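You operate a simulated robot arm through the tools that you are given. There is no shell and no other tool.

You are at the controls of a simulated robot arm. One attempt, no reset.

JOB
Stop the press, zero its counter and speed, switch off and lift the red ball lever.
Fine: leave the other controls alone.

The check looks at the end state, three seconds after you hand in, the way a careful person would. Anything else that was tipped, shoved, dropped, spilled or broken makes it a failure.

ROBOT AND FRAMES
A 7-joint arm with a two-finger gripper, fixed in place. Base frame: the origin is at the foot of the arm, x ahead of it, y to its left, z up. Units: m, rad, N and s.
With the tool pointing down near the work surface it reaches from about 0.34 to 0.72 m from the base axis. Its first joint turns from -1.152 to 1.152 rad. Payload 2.45 kg.
The tool frame sits at the grasp point between the pads (the TCP): z along the fingers, y along the line on which they close. The tips reach 0.026 m beyond it. The gripper opens to 0.096 m. The gripper's body begins 0.069 m behind the TCP.
Orientation is that of the tool frame in the base frame, as a unit quaternion [x, y, z, w]. With the fingers straight down and closing along the base's y, the tool's x points along the base's -x, its y along +y and its z along -z.

CONTROLS
- The arm moves only by the tool arm_command. Its arguments are lists of equal length, an entry for each row: "dp": the shift along the base's x, y, z in m, a list of three; "angular": the turn, a rotation vector about the base's x, y, z in rad, a list of three; "claw": the gripper command, from -1 (fully open) to 1 (shut), values between in proportion. In form: {"dp": [[x, y, z], ...], "angular": [[wx, wy, wz], ...], "claw": [claw, ...]}. A call has 1 to 20 rows; each row shifts and turns the commanded pose from where the row before left it. A row lasts 0.2 s, in which the tool goes at most 0.05 m and 0.15 rad; a call with a longer step from one row to the next is refused whole, and so is a gripper value outside its range. Where a pose cannot be reached the arm comes as near as it can. A force on the tool above 90 N (or 10 N above the force at the start of the call, whichever is more), or a blocked arm, ends the call early, and 0.2 s more pass. Each finger halts on what it meets, pressing with about 30 N; the grip force reading is that of the motor and also rises with nothing between the fingers. The clock runs only during rows and for 0.2 s after the last one: add rows that do not move to give the fingers time. The reply holds the time, the measured pose of the TCP, the force on the tool along the base axes, the opening and the grip force, in the units named above and with some noise, with the torque about the TCP (base axes, N m) and any sound that the robot's microphone picked up, and new pictures: "views" is both (left out), scene, wrist or none.
- Cameras (640 x 400 px; columns grow to the right, rows downward): "scene" is fixed at [0.177, -0.3991, 1.4372]; the picture's right is [0.67, -0.75, 0.00], its down [-0.34, -0.30, -0.89] and it looks along [0.66, 0.59, -0.46] (base axes); focal length 246 px, centre (320, 200). "wrist" rides on the gripper at [0.082, 0.003, -0.098] in the tool frame; the picture's right is [-0.04, 1.00, 0.00], its down [-0.73, -0.03, -0.68] and it looks along [-0.68, -0.03, 0.73] (tool axes); focal length 256 px, centre (320, 200). There is no depth. A picture from a camera that has moved, and an enlarged one, comes with that camera's place and axes in the base frame and with its lens.
- zoom(camera, box): a new picture of the part [left, top, right, bottom] of that camera's present view, enlarged. The clock stands still meanwhile.
- job_done(): hands the job in; it is judged then, once.

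Nothing tells you positions but the pictures and the camera data. Unless the task says otherwise, let go and move clear before handing in.

The tools are called after "Call:" as name(argument=value, ...) on one line, values as JSON. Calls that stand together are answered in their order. arm_command: Moves the arm, as the interface text tells. Its arguments: {"type":"object","properties":{"dp":{"type":"array","items":{"type":"array","items":{"type":"number"}}},"angular":{"type":"array","items":{"type":"array","items":{"type":"number"}}},"claw":{"type":"array","items":{"type":"number"}},"views":{"type":"string","enum":["both","scene","wrist","none"]}},"required":["dp","angular","claw"]} The other tools are called the same way: zoom (camera, box) takes an enlarged picture of a part of a camera's view; job_done () hands the job in.

At the start:

```text
t: 0.0
position: [0.3856, -0.1782, 1.3464]
tool_rot: [0.0, 1.0, 0.001, 0.0]
ft_force: [0.2, 0.4, 0.7]
torque: [-0.04, 0.02, -0.02]
opening: 0.0963
grip_force: 0.0
```

scene: 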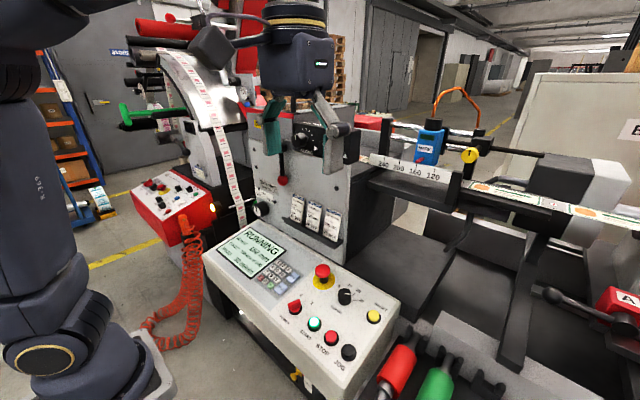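
wrist: 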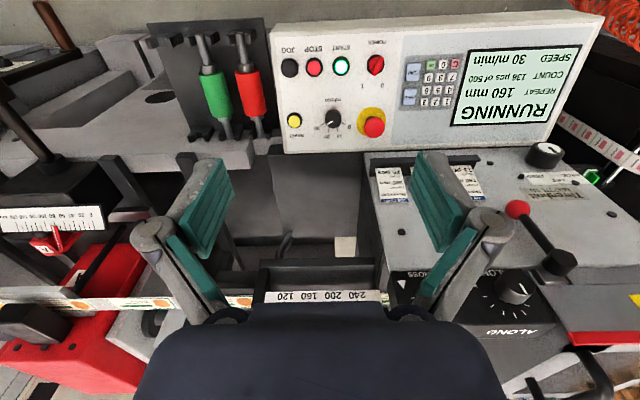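

I see a printing press with a control box (display "RUNNING", keypad, emergency stop, START/STOP/JOG buttons, a speed knob and a power selector) and a red ball lever on the machine front. I'll zoom in first to read the labels.

Call:
zoom(camera="wrist", box=[270, 20, 430, 150])

Call:
zoom(camera="wrist", box=[390, 20, 610, 150])

Call:
zoom(camera="scene", box=[200, 220, 400, 400])

Call:
zoom(camera="scene", box=[230, 90, 390, 250])

Call:
zoom(camera="wrist", box=[360, 130, 640, 400])

```text
3.08 times, centred on (350, 85) of wrist
camera zoom: at [0.3044, -0.1755, 1.4461], right [0.04, 1.0, 0.0], down [0.73, -0.03, 0.68], along [0.68, -0.03, -0.73], focal length 788 px, centre (228, 554)
```

zoom: 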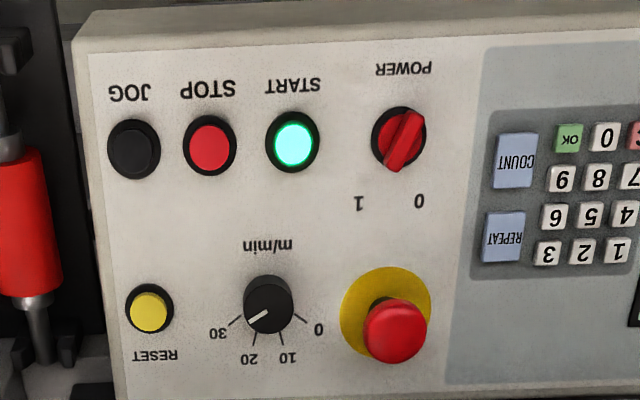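

```text
2.91 times, centred on (500, 85) of wrist
camera zoom: at [0.3044, -0.1755, 1.4461], right [0.04, 1.0, 0.0], down [0.73, -0.03, 0.68], along [0.68, -0.03, -0.73], focal length 745 px, centre (-204, 534)
```

zoom: 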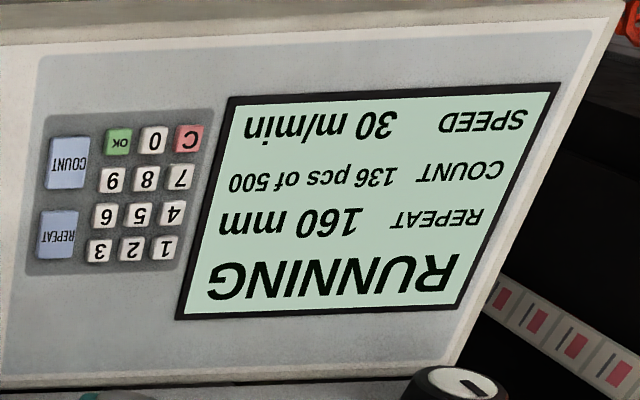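

```text
2.22 times, centred on (300, 310) of scene
camera zoom: at [0.177, -0.3991, 1.4372], right [0.67, -0.75, 0.0], down [-0.34, -0.3, -0.89], along [0.66, 0.59, -0.46], focal length 546 px, centre (364, -44)
```

zoom: 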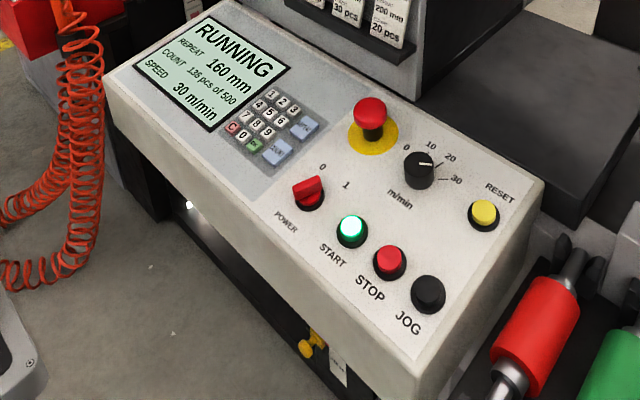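

```text
2.50 times, centred on (310, 170) of scene
camera zoom: at [0.177, -0.3991, 1.4372], right [0.67, -0.75, 0.0], down [-0.34, -0.3, -0.89], along [0.66, 0.59, -0.46], focal length 614 px, centre (345, 275)
```

zoom: 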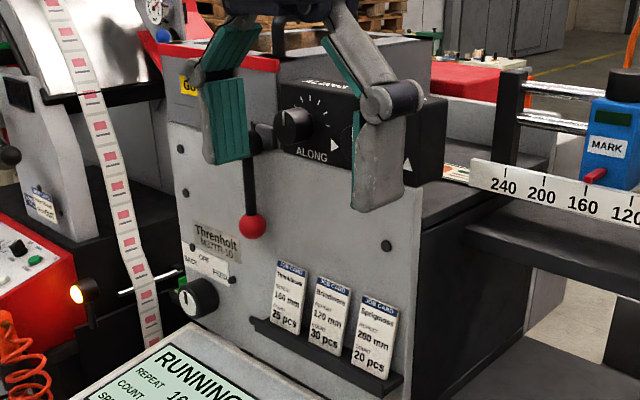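

```text
1.48 times, centred on (500, 265) of wrist
camera zoom: at [0.3044, -0.1755, 1.4461], right [0.04, 1.0, 0.0], down [0.73, -0.03, 0.68], along [0.68, -0.03, -0.73], focal length 379 px, centre (53, 104)
```

zoom: 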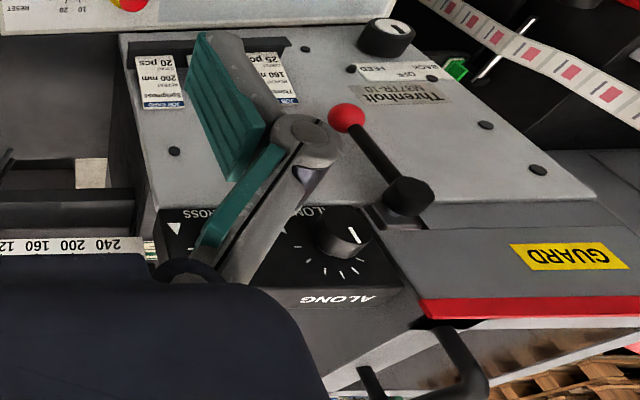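

The panel lies almost level at about z=0.94. I place STOP near (0.444, -0.193, 0.937), RESET near (0.543, -0.239, 0.941), the e-stop top near (0.542, -0.081, 0.985) and the lever's ball near (0.588, 0.11, 1.17). Next I'll close the fingers and come down to a hover over STOP to refine these.

Call:
arm_command(dp=[[0.01, -0.003, -0.04], [0.01, -0.003, -0.045], [0.01, -0.003, -0.045], [0.01, -0.003, -0.045], [0.01, -0.003, -0.045], [0.008, 0, -0.0264], [0, 0, 0]], angular=[[0, 0, 0], [0, 0, 0], [0, 0, 0], [0, 0, 0], [0, 0, 0], [0, 0, 0], [0, 0, 0]], claw=[1, 1, 1, 1, 1, 1, 1])

```text
t: 1.6
position: [0.441, -0.1965, 1.1013]
tool_rot: [0.0, 1.0, 0.0, 0.0]
ft_force: [0.1, -0.7, 0.3]
torque: [0.02, 0.01, 0.01]
opening: 0.0001
grip_force: 28.7
camera wrist: at [0.3601, -0.1927, 1.2006], right [0.04, 1.0, 0.0], down [0.73, -0.03, 0.68], along [0.68, -0.03, -0.73], focal length 256 px, centre (320, 200)
```

scene: 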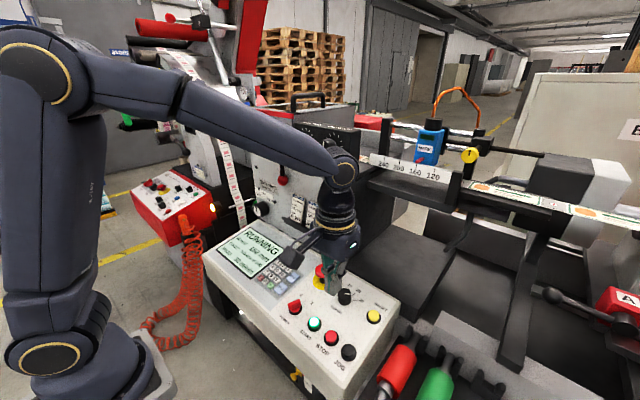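
wrist: 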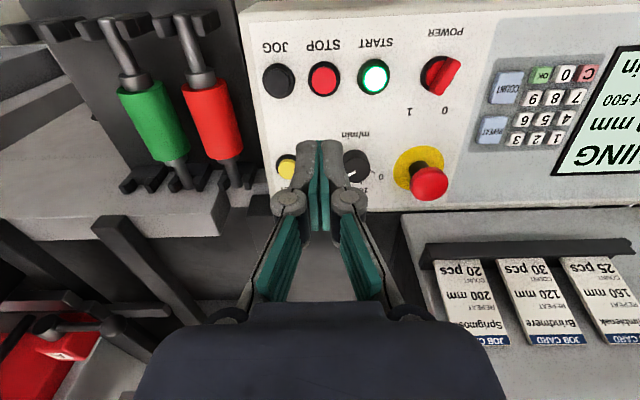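

The arm hovers with closed fingers and the panel is clearly visible. I'll zoom in for precise pixel positions of each control.

Call:
zoom(camera="wrist", box=[250, 20, 480, 210])

Call:
zoom(camera="scene", box=[270, 250, 400, 370])

```text
2.11 times, centred on (365, 115) of wrist
camera zoom: at [0.3601, -0.1927, 1.2006], right [0.04, 1.0, 0.0], down [0.73, -0.03, 0.68], along [0.68, -0.03, -0.73], focal length 539 px, centre (225, 379)
```

zoom: 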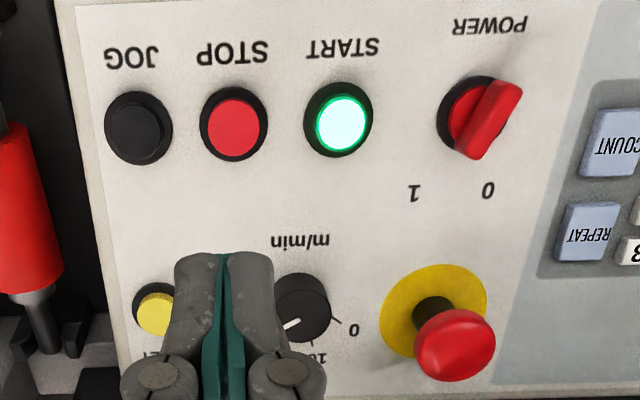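

```text
3.33 times, centred on (335, 310) of scene
camera zoom: at [0.1771, -0.3991, 1.4372], right [0.67, -0.75, 0.0], down [-0.34, -0.3, -0.89], along [0.66, 0.59, -0.46], focal length 818 px, centre (270, -167)
```

zoom: 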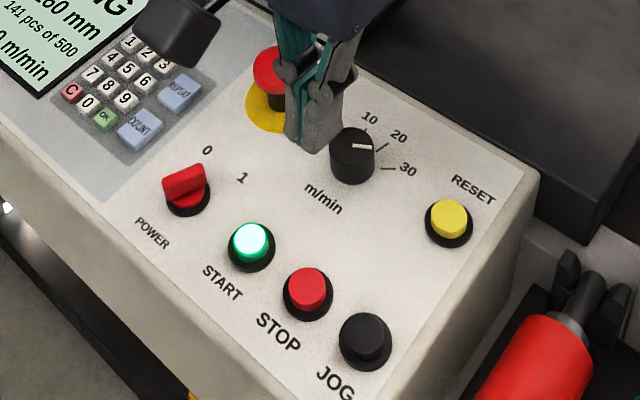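

STOP comes out at about (0.444, -0.192, 0.935). I'll descend over it to just above the cap and check alignment.

Call:
arm_command(dp=[[0.003, 0.0045, -0.035], [0, 0, -0.04], [0, 0, -0.036], [0, 0, 0]], angular=[[0, 0, 0], [0, 0, 0], [0, 0, 0], [0, 0, 0]], claw=[1, 1, 1, 1])

Call:
zoom(camera="scene", box=[270, 250, 400, 370])

Call:
zoom(camera="wrist", box=[240, 60, 400, 160])

```text
t: 2.6
position: [0.4458, -0.1879, 0.9883]
tool_rot: [0.0, 1.0, 0.0, 0.0]
ft_force: [-0.7, 0.3, 0.1]
torque: [0.01, -0.01, -0.03]
opening: 0.0
grip_force: 28.6
camera wrist: at [0.3638, -0.1848, 1.0878], right [0.04, 1.0, 0.0], down [0.73, -0.03, 0.68], along [0.68, -0.03, -0.73], focal length 256 px, centre (320, 200)
```

scene: 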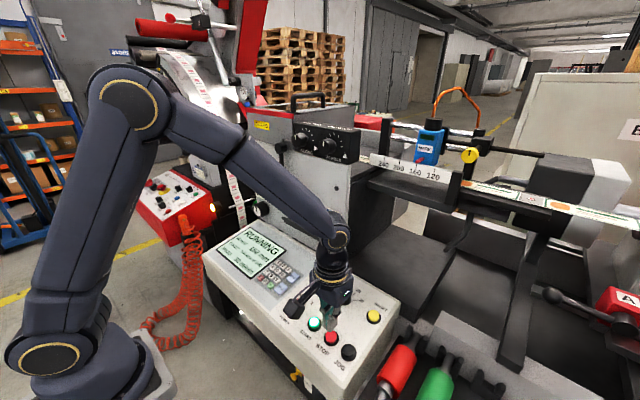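
wrist: 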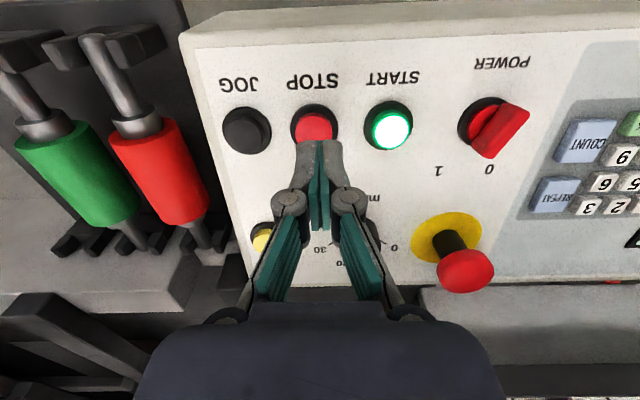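

```text
3.33 times, centred on (335, 310) of scene
camera zoom: at [0.1771, -0.3991, 1.4372], right [0.67, -0.75, 0.0], down [-0.34, -0.3, -0.89], along [0.66, 0.59, -0.46], focal length 818 px, centre (270, -167)
```

zoom: 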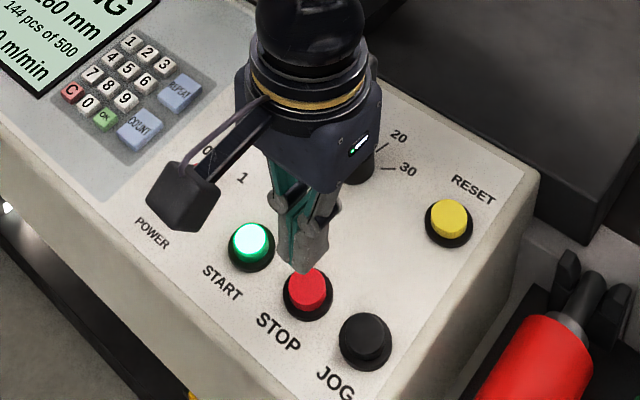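

```text
4.00 times, centred on (320, 110) of wrist
camera zoom: at [0.3638, -0.1848, 1.0878], right [0.04, 1.0, 0.0], down [0.73, -0.03, 0.68], along [0.68, -0.03, -0.73], focal length 1024 px, centre (320, 560)
```

zoom: 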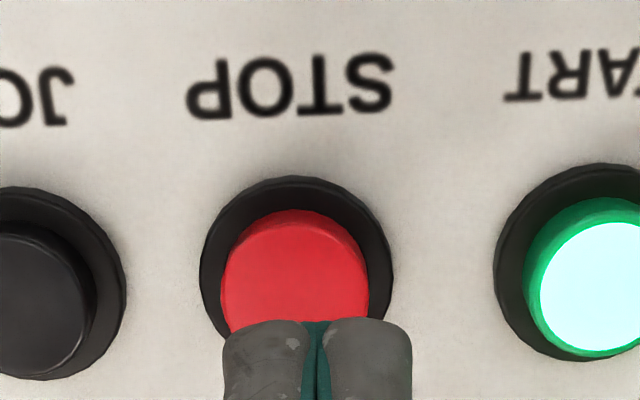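

The fingertips sit about 4 mm to the +y side of STOP and 2 mm too far in x. I'll correct that and begin lowering in small steps while watching the force.

Call:
arm_command(dp=[[-0.002, -0.0045, 0], [0, 0, -0.01], [0, 0, -0.004], [0, 0, 0]], angular=[[0, 0, 0], [0, 0, 0], [0, 0, 0], [0, 0, 0]], claw=[1, 1, 1, 1])

Call:
zoom(camera="wrist", box=[240, 60, 400, 160])

Call:
zoom(camera="scene", box=[295, 300, 375, 350])

```text
t: 3.6
position: [0.4444, -0.1923, 0.9755]
tool_rot: [0.0, 1.0, 0.0, 0.0]
ft_force: [-0.3, -1.1, -0.7]
torque: [-0.02, -0.02, -0.02]
opening: 0.0001
grip_force: 28.5
camera wrist: at [0.3627, -0.1895, 1.0751], right [0.04, 1.0, 0.0], down [0.73, -0.03, 0.68], along [0.68, -0.03, -0.73], focal length 256 px, centre (320, 200)
```

scene: 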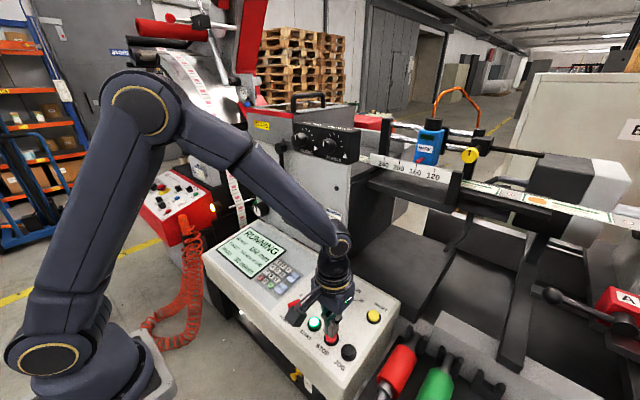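
wrist: 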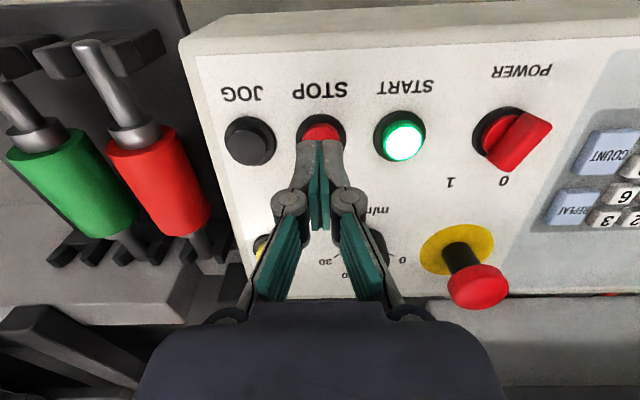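

```text
4.00 times, centred on (320, 110) of wrist
camera zoom: at [0.3627, -0.1895, 1.0751], right [0.04, 1.0, 0.0], down [0.73, -0.03, 0.68], along [0.68, -0.03, -0.73], focal length 1024 px, centre (320, 560)
```

zoom: 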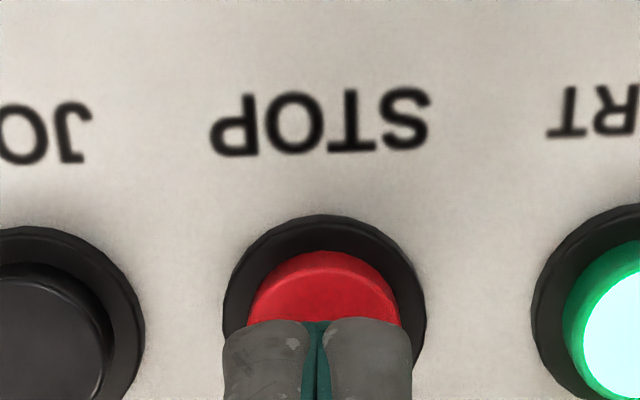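

```text
8.00 times, centred on (335, 325) of scene
camera zoom: at [0.177, -0.3991, 1.4372], right [0.67, -0.75, 0.0], down [-0.34, -0.3, -0.89], along [0.66, 0.59, -0.46], focal length 1964 px, centre (200, -800)
```

zoom: 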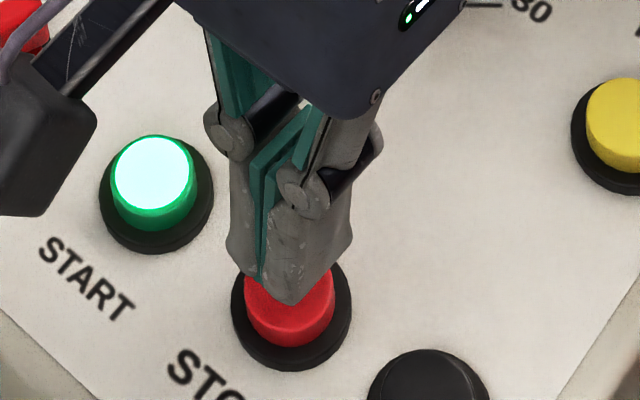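

The tips are now centred over the STOP cap with about a centimetre to go. I'll keep lowering in small steps.

Call:
arm_command(dp=[[0, 0, -0.004], [0, 0, -0.003], [0, 0, 0]], angular=[[0, 0, 0], [0, 0, 0], [0, 0, 0]], claw=[1, 1, 1], views="scene")

Call:
zoom(camera="wrist", box=[240, 60, 400, 160])

```text
t: 4.4
position: [0.4445, -0.1933, 0.9695]
tool_rot: [0.0, 1.0, 0.0, 0.0]
ft_force: [-0.8, 0.4, 0.6]
torque: [0.01, -0.01, 0.02]
opening: 0.0002
grip_force: 28.3
```

scene: 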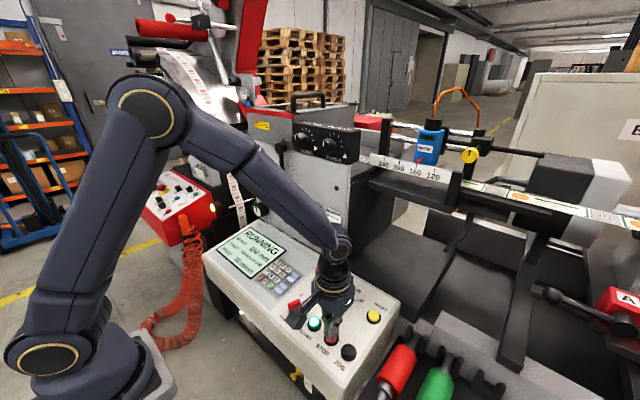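

```text
4.00 times, centred on (320, 110) of wrist
camera zoom: at [0.3628, -0.1901, 1.0683], right [0.04, 1.0, 0.0], down [0.73, -0.03, 0.68], along [0.68, -0.03, -0.73], focal length 1024 px, centre (320, 560)
```

zoom: 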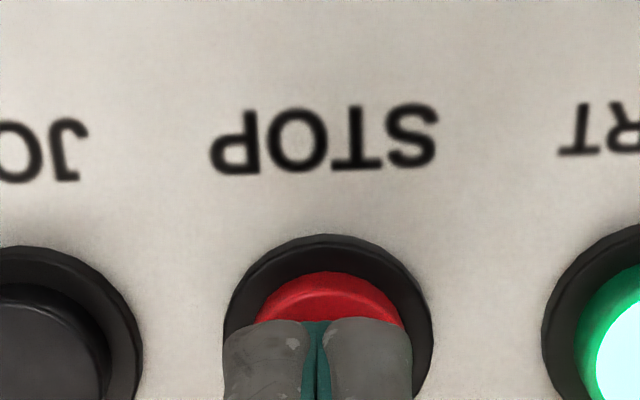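

No contact yet with the tip near z=0.943. I'll nudge slightly and continue down.

Call:
arm_command(dp=[[-0.002, 0.001, -0.003], [0, 0, -0.003], [0, 0, 0]], angular=[[0, 0, 0], [0, 0, 0], [0, 0, 0]], claw=[1, 1, 1], views="scene")

Call:
zoom(camera="wrist", box=[240, 60, 400, 160])

Call:
zoom(camera="scene", box=[295, 300, 375, 350])

```text
t: 5.2
position: [0.4432, -0.1941, 0.9633]
tool_rot: [0.0, 1.0, 0.001, 0.0]
ft_force: [0.3, 0.1, -0.7]
torque: [-0.03, 0.0, 0.02]
opening: 0.0
grip_force: 28.4
```

scene: 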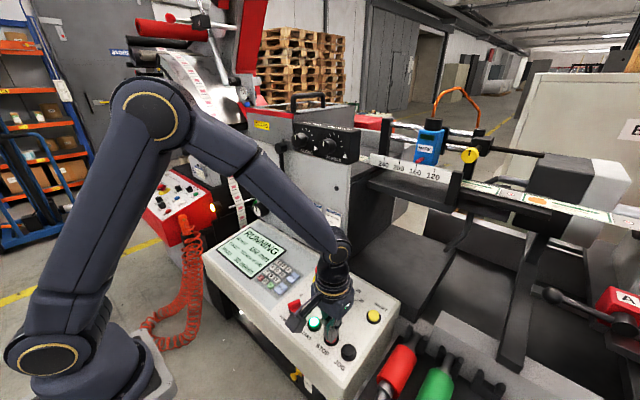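

```text
4.00 times, centred on (320, 110) of wrist
camera zoom: at [0.3615, -0.1902, 1.062], right [0.04, 1.0, 0.0], down [0.73, -0.03, 0.68], along [0.68, -0.03, -0.73], focal length 1024 px, centre (320, 560)
```

zoom: 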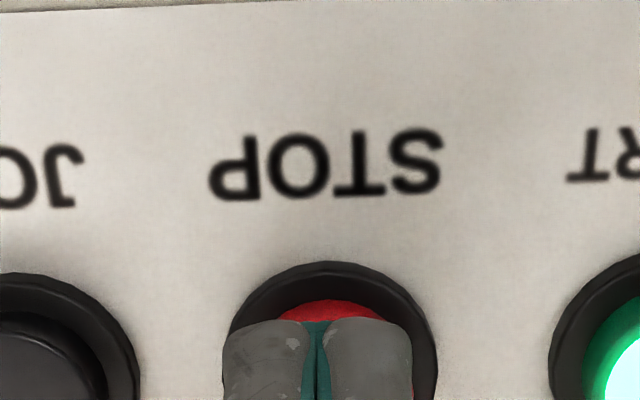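

```text
8.00 times, centred on (335, 325) of scene
camera zoom: at [0.177, -0.3991, 1.4372], right [0.67, -0.75, 0.0], down [-0.34, -0.3, -0.89], along [0.66, 0.59, -0.46], focal length 1964 px, centre (200, -800)
```

zoom: 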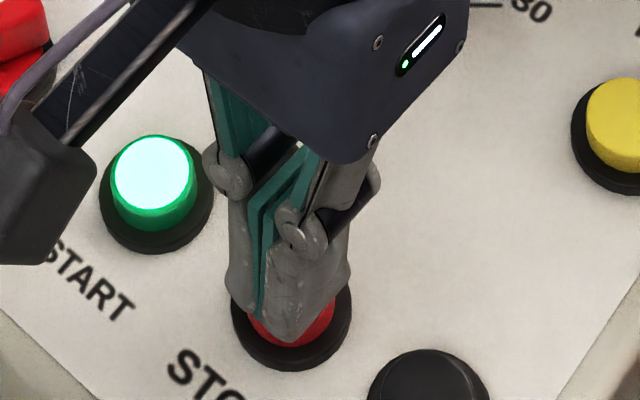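

Still no contact force at tip z≈0.937. I'll keep going down with a small y correction.

Call:
arm_command(dp=[[-0.001, 0.0015, -0.002], [0, 0, -0.002], [0, 0, 0]], angular=[[0, 0, 0], [0, 0, 0], [0, 0, 0]], claw=[1, 1, 1], views="scene")

Call:
zoom(camera="scene", box=[295, 300, 375, 350])

```text
t: 6.0
position: [0.4421, -0.1928, 0.959]
tool_rot: [0.0, 1.0, 0.0, 0.0]
ft_force: [0.6, -0.3, 2.1]
torque: [-0.02, -0.05, 0.0]
opening: 0.006
grip_force: 28.6
heard: click
```

scene: 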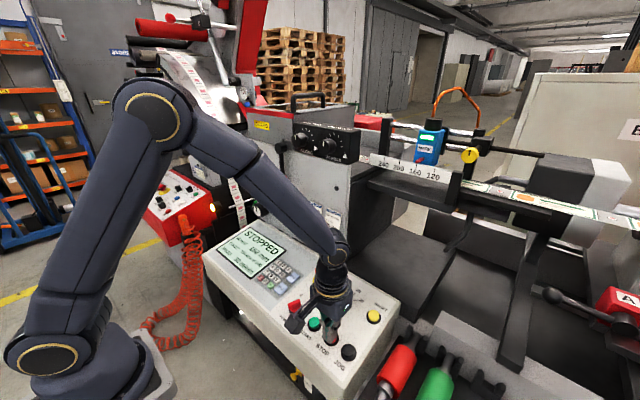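

```text
8.00 times, centred on (335, 325) of scene
camera zoom: at [0.177, -0.3991, 1.4372], right [0.67, -0.75, 0.0], down [-0.34, -0.3, -0.89], along [0.66, 0.59, -0.46], focal length 1964 px, centre (200, -800)
```

zoom: 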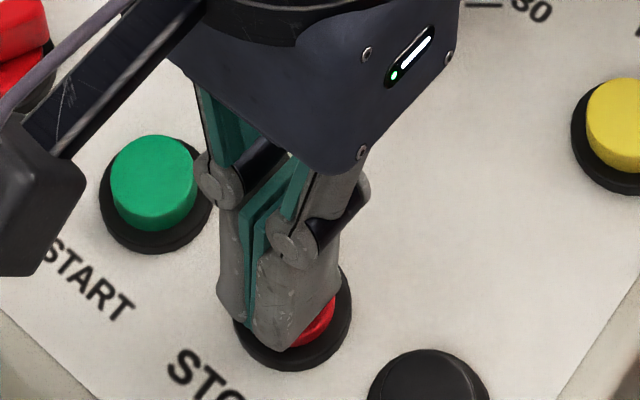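

The display now reads STOPPED. Next I'll lift off and move over the yellow RESET button at about (0.543, -0.239), to check its label and position.

Call:
arm_command(dp=[[0, 0, 0.03], [0, 0, 0.04], [0.035, -0.015, 0.01], [0.035, -0.016, 0], [0.03, -0.015, 0], [0, 0, 0]], angular=[[0, 0, 0], [0, 0, 0], [0, 0, 0], [0, 0, 0], [0, 0, 0], [0, 0, 0]], claw=[1, 1, 1, 1, 1, 1])

Call:
zoom(camera="wrist", box=[240, 60, 400, 160])

Call:
zoom(camera="scene", box=[200, 220, 400, 345])

Call:
zoom(camera="scene", box=[205, 220, 285, 280])

```text
t: 7.4
position: [0.541, -0.2362, 1.0395]
tool_rot: [0.0, 1.0, -0.001, 0.0]
ft_force: [0.7, 0.2, 0.4]
torque: [-0.01, 0.01, 0.01]
opening: 0.0
grip_force: 28.0
camera wrist: at [0.4601, -0.233, 1.1386], right [0.04, 1.0, 0.0], down [0.73, -0.03, 0.68], along [0.68, -0.03, -0.73], focal length 256 px, centre (320, 200)
```

scene: 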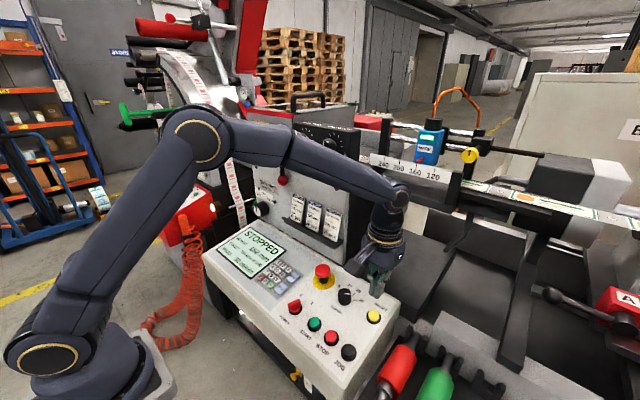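
wrist: 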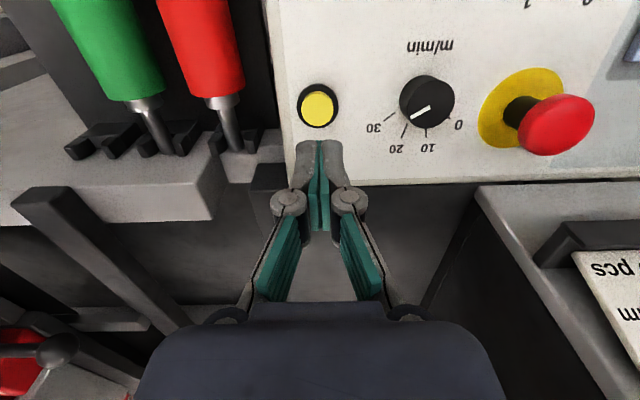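

```text
4.00 times, centred on (320, 110) of wrist
camera zoom: at [0.4601, -0.233, 1.1386], right [0.04, 1.0, 0.0], down [0.73, -0.03, 0.68], along [0.68, -0.03, -0.73], focal length 1024 px, centre (320, 560)
```

zoom: 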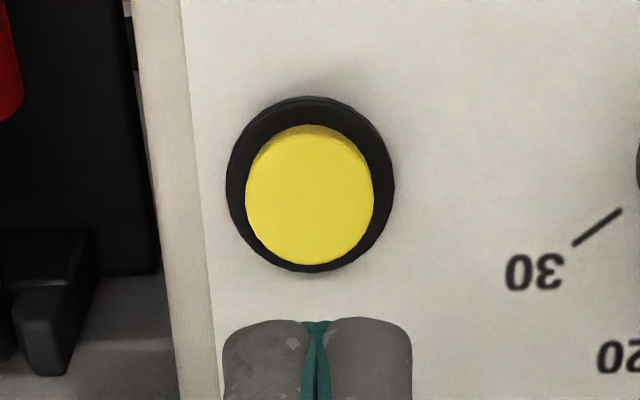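

```text
3.20 times, centred on (300, 282) of scene
camera zoom: at [0.1771, -0.3992, 1.4372], right [0.67, -0.75, 0.0], down [-0.34, -0.3, -0.89], along [0.66, 0.59, -0.46], focal length 786 px, centre (384, -64)
```

zoom: 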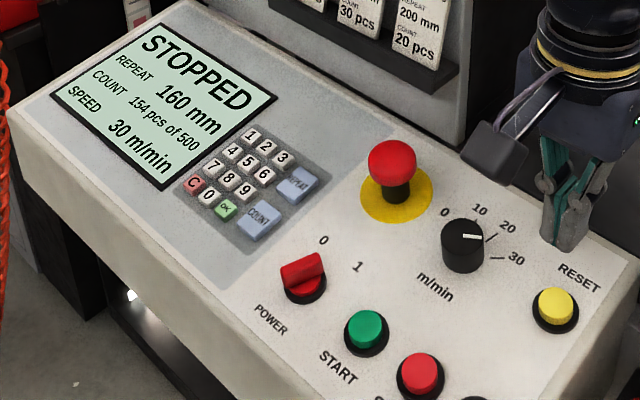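

```text
6.67 times, centred on (245, 250) of scene
camera zoom: at [0.1771, -0.3992, 1.4372], right [0.67, -0.75, 0.0], down [-0.34, -0.3, -0.89], along [0.66, 0.59, -0.46], focal length 1637 px, centre (820, -133)
```

zoom: 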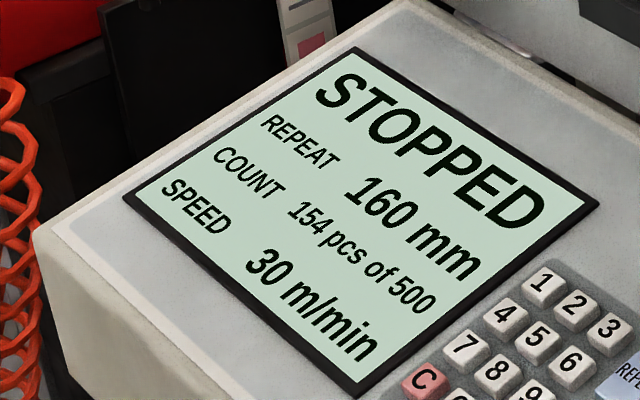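

The press stopped at 154 pcs. RESET is about 4 mm further in x and 2.5 mm in -y, so I'll align and come down close to it.

Call:
arm_command(dp=[[0.0045, -0.0025, -0.03], [0, 0, -0.03], [0, 0, -0.006], [0, 0, 0]], angular=[[0, 0, 0], [0, 0, 0], [0, 0, 0], [0, 0, 0]], claw=[1, 1, 1, 1])

Call:
zoom(camera="wrist", box=[240, 60, 400, 160])

Call:
zoom(camera="scene", box=[330, 280, 410, 330])

```text
t: 8.4
position: [0.5478, -0.2402, 0.9736]
tool_rot: [0.001, 1.0, 0.0, 0.001]
ft_force: [1.3, 0.9, 3.7]
torque: [-0.03, -0.06, -0.03]
opening: 0.0059
grip_force: 28.4
heard: click
camera wrist: at [0.4656, -0.2367, 1.072], right [0.04, 1.0, 0.0], down [0.73, -0.03, 0.68], along [0.68, -0.03, -0.73], focal length 256 px, centre (320, 200)
```

scene: 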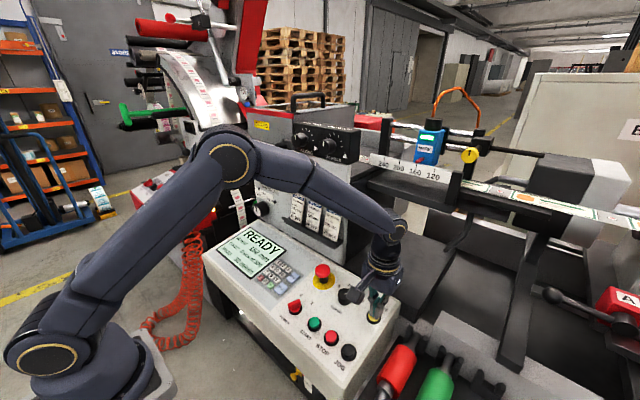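
wrist: 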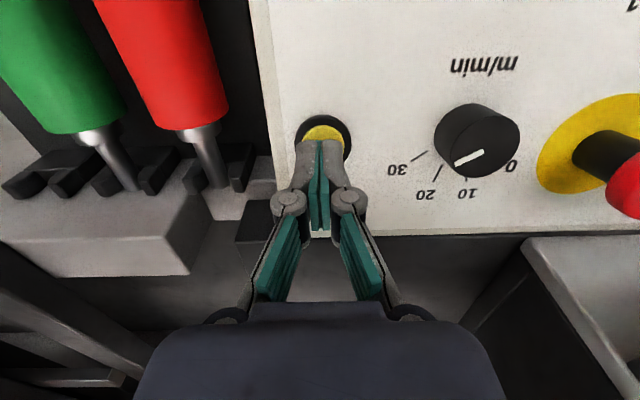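

```text
4.00 times, centred on (320, 110) of wrist
camera zoom: at [0.4656, -0.2367, 1.072], right [0.04, 1.0, 0.0], down [0.73, -0.03, 0.68], along [0.68, -0.03, -0.73], focal length 1024 px, centre (320, 560)
```

zoom: 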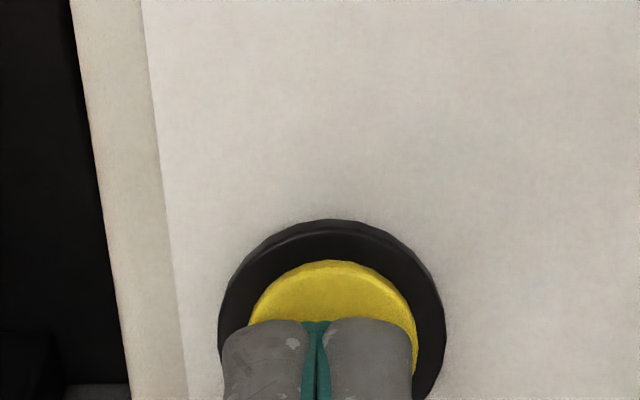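

```text
8.00 times, centred on (370, 305) of scene
camera zoom: at [0.177, -0.3991, 1.4372], right [0.67, -0.75, 0.0], down [-0.34, -0.3, -0.89], along [0.66, 0.59, -0.46], focal length 1964 px, centre (-80, -640)
```

zoom: 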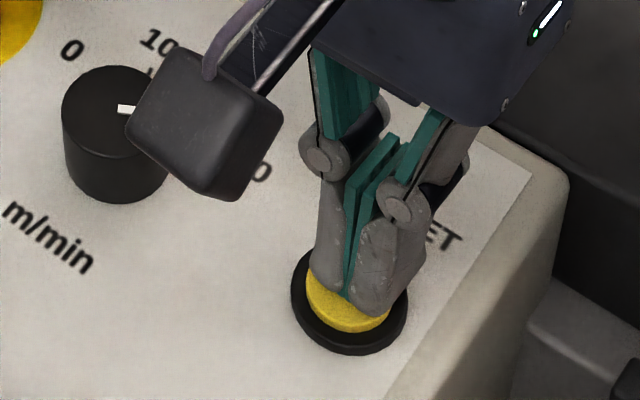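

A click was heard and the display changed to READY. I'll read the counter.

Call:
zoom(camera="scene", box=[205, 220, 285, 280])

```text
6.67 times, centred on (245, 250) of scene
camera zoom: at [0.177, -0.3991, 1.4372], right [0.67, -0.75, 0.0], down [-0.34, -0.3, -0.89], along [0.66, 0.59, -0.46], focal length 1637 px, centre (820, -133)
```

zoom: 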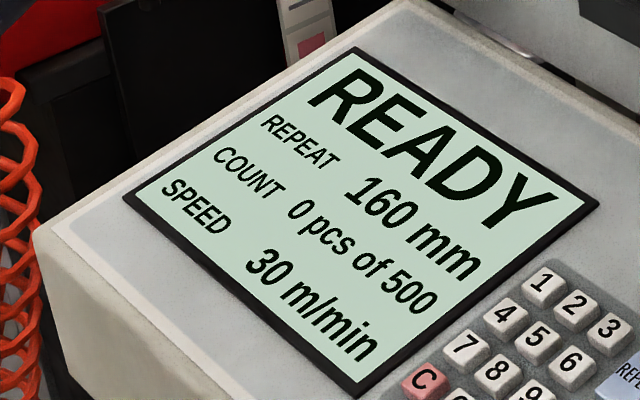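

The count is now 0 pcs. I'll raise the arm and hover over the m/min knob for a precise look, opening the fingers partway.

Call:
arm_command(dp=[[0, 0, 0.03], [0, 0, 0.045], [0, 0.03, 0.035], [-0.006, 0.03, 0.0], [-0.006, 0.02, 0], [0, 0, 0]], angular=[[0, 0, 0], [0, 0, 0], [0, 0, 0], [0, 0, 0], [0, 0, 0], [0, 0, 0]], claw=[1, 1, -0.25, -0.25, -0.25, -0.25])

Call:
zoom(camera="wrist", box=[240, 60, 400, 160])

Call:
zoom(camera="scene", box=[270, 250, 400, 340])

```text
t: 9.8
position: [0.5337, -0.1595, 1.0832]
tool_rot: [0.0, 1.0, 0.0, 0.0]
ft_force: [0.3, -0.7, -0.3]
torque: [0.01, -0.01, 0.0]
opening: 0.0601
grip_force: 0.0
camera wrist: at [0.4536, -0.1557, 1.1826], right [0.04, 1.0, 0.0], down [0.73, -0.03, 0.68], along [0.68, -0.03, -0.73], focal length 256 px, centre (320, 200)
```

scene: 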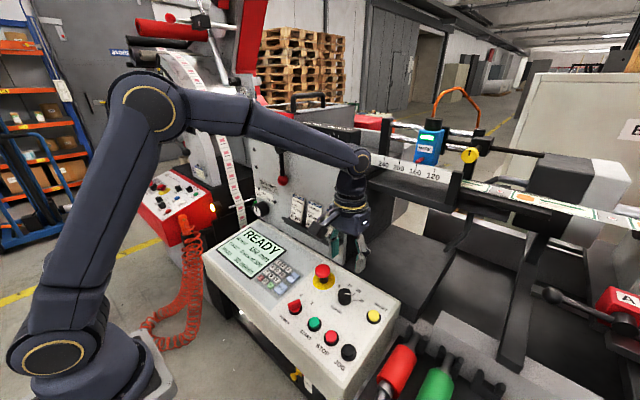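
wrist: 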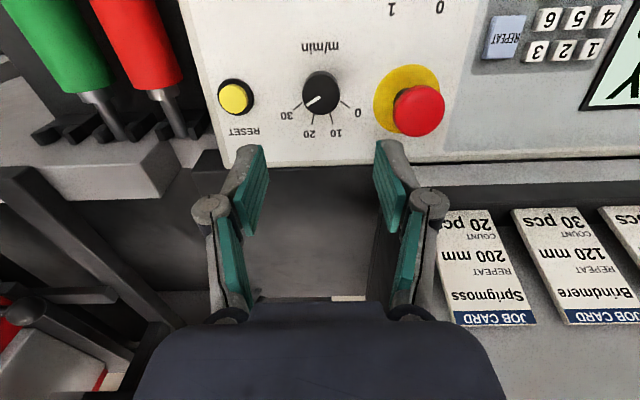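

```text
4.00 times, centred on (320, 110) of wrist
camera zoom: at [0.4536, -0.1557, 1.1826], right [0.04, 1.0, 0.0], down [0.73, -0.03, 0.68], along [0.68, -0.03, -0.73], focal length 1024 px, centre (320, 560)
```

zoom: 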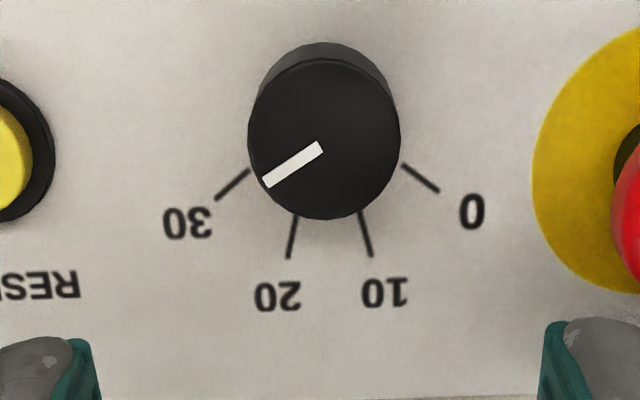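

```text
4.44 times, centred on (335, 295) of scene
camera zoom: at [0.1771, -0.3991, 1.4372], right [0.67, -0.75, 0.0], down [-0.34, -0.3, -0.89], along [0.66, 0.59, -0.46], focal length 1091 px, centre (253, -222)
```

zoom: 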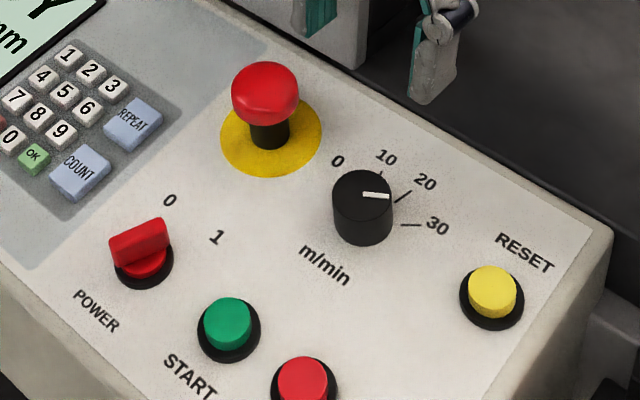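

The knob's axis is near (0.538, -0.159) with its top around z=0.957, pointing at 30. The panel is tilted about 7°. I'll tilt the tool to match, pre-rotate about −54° and lower to just above the knob.

Call:
arm_command(dp=[[0, 0, 0], [0, 0, -0.01], [0, 0, -0.012], [0, 0, -0.012], [0, 0, -0.012], [0, 0, -0.012], [0, 0, -0.012], [0, 0, -0.012], [0, 0, 0]], angular=[[0, -0.12, 0], [0.0162, 0, -0.135], [0.0162, 0, -0.135], [0.0162, 0, -0.135], [0.0162, 0, -0.135], [0.0162, 0, -0.135], [0.0162, 0, -0.135], [0.0162, 0, -0.135], [0, 0, 0]], claw=[-0.25, -0.25, -0.25, -0.25, -0.25, -0.25, -0.25, -0.25, -0.25])

Call:
zoom(camera="scene", box=[290, 240, 400, 320])

Call:
zoom(camera="wrist", box=[220, 70, 420, 195])

```text
t: 11.8
position: [0.5355, -0.1617, 1.0008]
tool_rot: [0.458, 0.887, 0.027, 0.053]
ft_force: [0.3, 0.7, 0.3]
torque: [0.02, 0.0, 0.04]
opening: 0.06
grip_force: 0.0
camera wrist: at [0.479, -0.0927, 1.0936], right [0.83, 0.55, 0.1], down [0.32, -0.61, 0.72], along [0.46, -0.57, -0.68], focal length 256 px, centre (320, 200)
```

scene: 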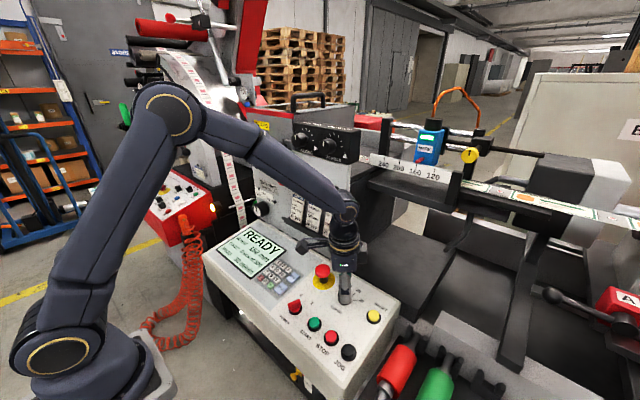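
wrist: 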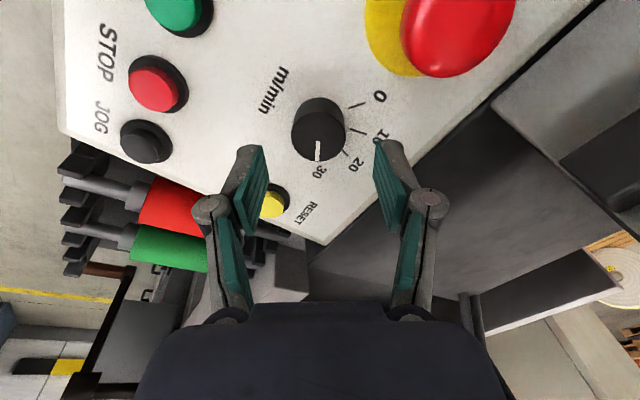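

```text
5.00 times, centred on (345, 280) of scene
camera zoom: at [0.1771, -0.3991, 1.4372], right [0.67, -0.75, 0.0], down [-0.34, -0.3, -0.89], along [0.66, 0.59, -0.46], focal length 1228 px, centre (195, -200)
```

zoom: 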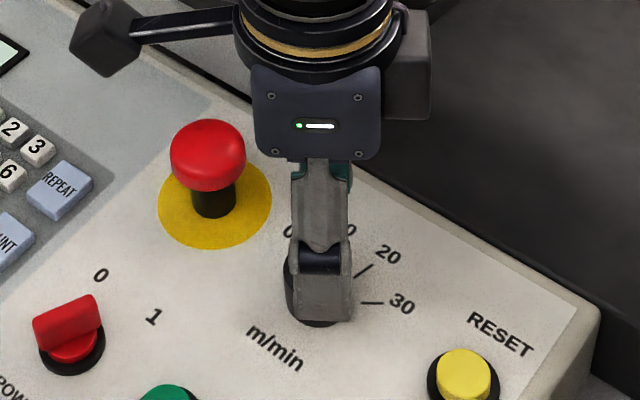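

```text
3.20 times, centred on (320, 132) of wrist
camera zoom: at [0.479, -0.0927, 1.0936], right [0.83, 0.55, 0.1], down [0.32, -0.61, 0.72], along [0.46, -0.57, -0.68], focal length 819 px, centre (320, 416)
```

zoom: 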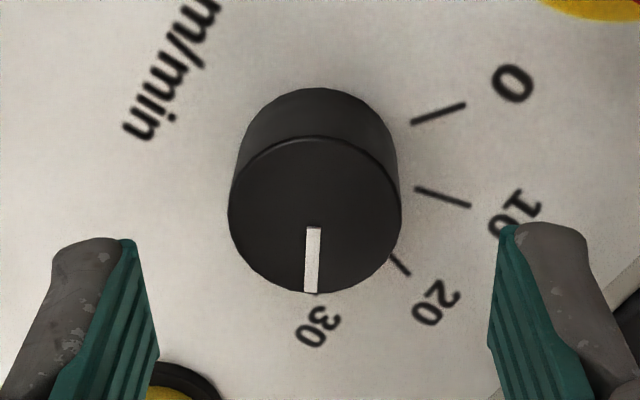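

The pointer lines up with the tool's axis, so the pre-rotation is right. The fingers look 3–5 mm off centre toward the right of the scene view, so I'll correct by part of that and re-read the pose.

Call:
arm_command(dp=[[-0.0022, 0.0026, 0], [0, 0, 0], [0, 0, 0]], angular=[[0, 0, 0], [0, 0, 0], [0, 0, 0]], claw=[-0.25, -0.25, -0.25])

Call:
zoom(camera="scene", box=[310, 260, 390, 310])

Call:
zoom(camera="wrist", box=[220, 70, 420, 195])

```text
t: 12.6
position: [0.5334, -0.1572, 1.0009]
tool_rot: [0.457, 0.887, 0.027, 0.053]
ft_force: [-1.3, 0.4, 1.1]
torque: [0.0, -0.01, 0.0]
opening: 0.0599
grip_force: 0.0
camera wrist: at [0.4771, -0.0897, 1.0937], right [0.83, 0.55, 0.1], down [0.32, -0.61, 0.72], along [0.46, -0.57, -0.68], focal length 256 px, centre (320, 200)
```

scene: 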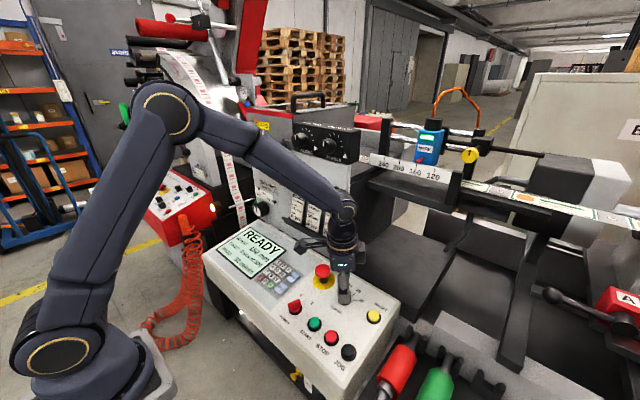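
wrist: 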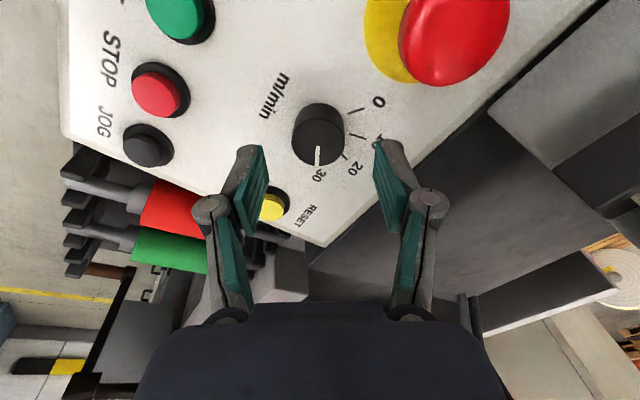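

```text
8.00 times, centred on (350, 285) of scene
camera zoom: at [0.177, -0.3991, 1.4372], right [0.67, -0.75, 0.0], down [-0.34, -0.3, -0.89], along [0.66, 0.59, -0.46], focal length 1964 px, centre (80, -480)
```

zoom: 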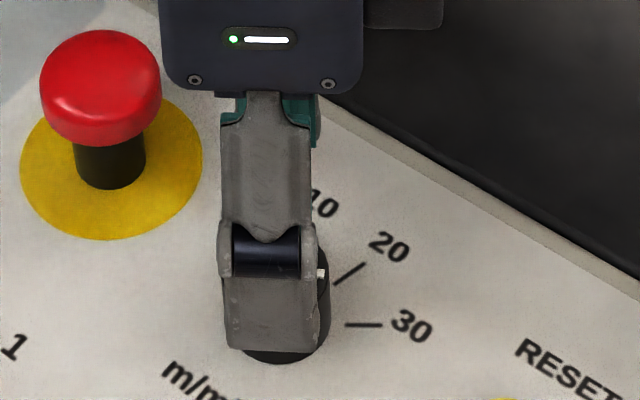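

```text
3.20 times, centred on (320, 132) of wrist
camera zoom: at [0.4771, -0.0897, 1.0937], right [0.83, 0.55, 0.1], down [0.32, -0.61, 0.72], along [0.46, -0.57, -0.68], focal length 819 px, centre (320, 416)
```

zoom: 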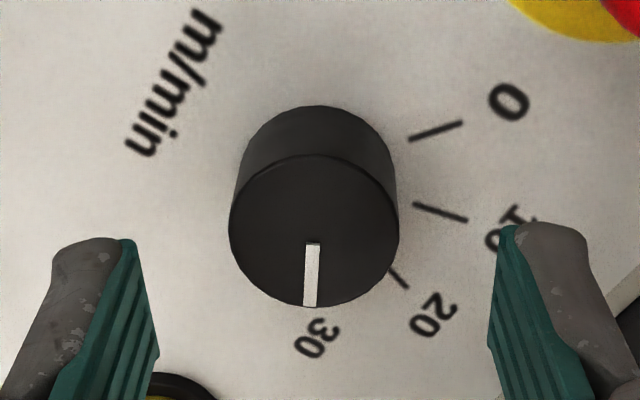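

The alignment is now within about 2 mm. I'll make a last small correction and descend along the tilted axis around the knob.

Call:
arm_command(dp=[[-0.002, -0.0005, 0], [0.0012, 0, -0.01], [0.0012, 0, -0.01], [0.0006, 0, -0.005], [0, 0, 0]], angular=[[0, 0, 0], [0, 0, 0], [0, 0, 0], [0, 0, 0], [0, 0, 0]], claw=[-0.25, -0.25, -0.25, -0.25, -0.25])

Call:
zoom(camera="scene", box=[310, 260, 390, 310])

Call:
zoom(camera="wrist", box=[220, 70, 420, 195])

```text
t: 13.8
position: [0.5314, -0.1569, 0.9755]
tool_rot: [0.457, 0.887, 0.027, 0.053]
ft_force: [0.0, 1.1, 0.0]
torque: [0.01, -0.01, 0.01]
opening: 0.0601
grip_force: 0.1
camera wrist: at [0.4771, -0.0898, 1.0691], right [0.83, 0.55, 0.1], down [0.32, -0.61, 0.72], along [0.46, -0.57, -0.68], focal length 256 px, centre (320, 200)
```

scene: 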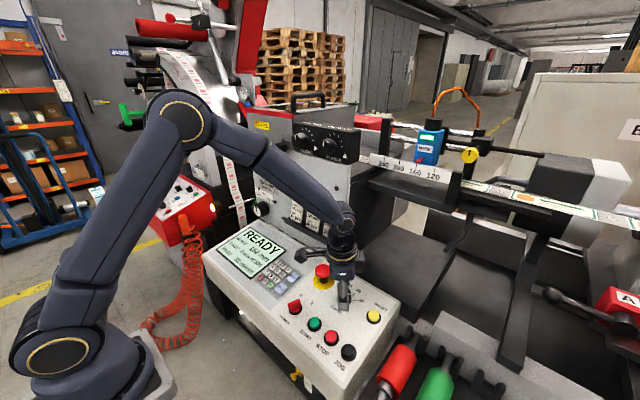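
wrist: 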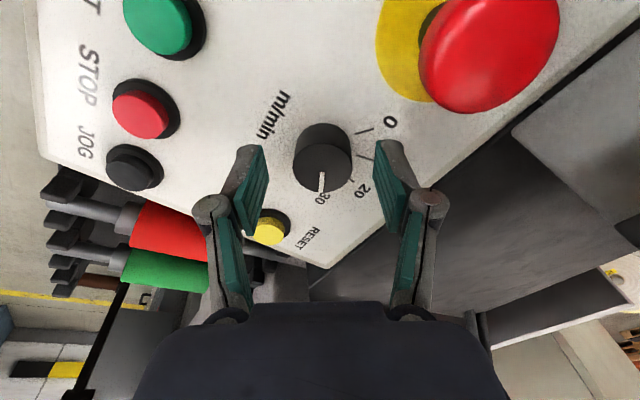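

```text
8.00 times, centred on (350, 285) of scene
camera zoom: at [0.177, -0.3991, 1.4372], right [0.67, -0.75, 0.0], down [-0.34, -0.3, -0.89], along [0.66, 0.59, -0.46], focal length 1964 px, centre (80, -480)
```

zoom: 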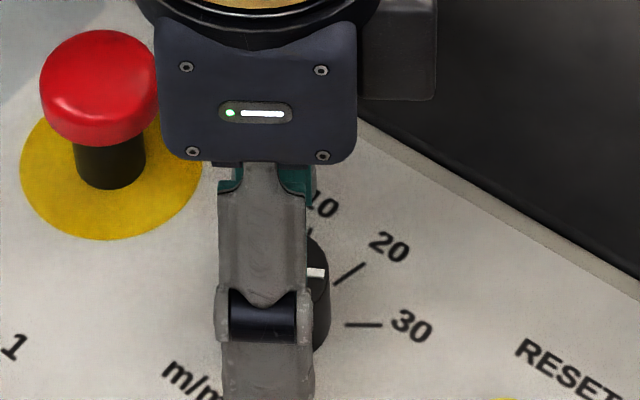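

```text
3.20 times, centred on (320, 132) of wrist
camera zoom: at [0.4771, -0.0898, 1.0691], right [0.83, 0.55, 0.1], down [0.32, -0.61, 0.72], along [0.46, -0.57, -0.68], focal length 819 px, centre (320, 416)
```

zoom: 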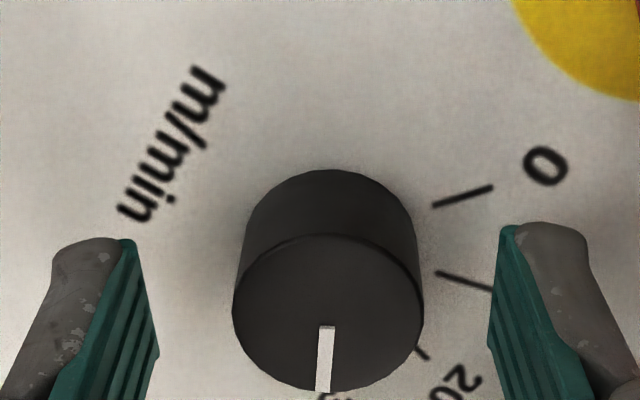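

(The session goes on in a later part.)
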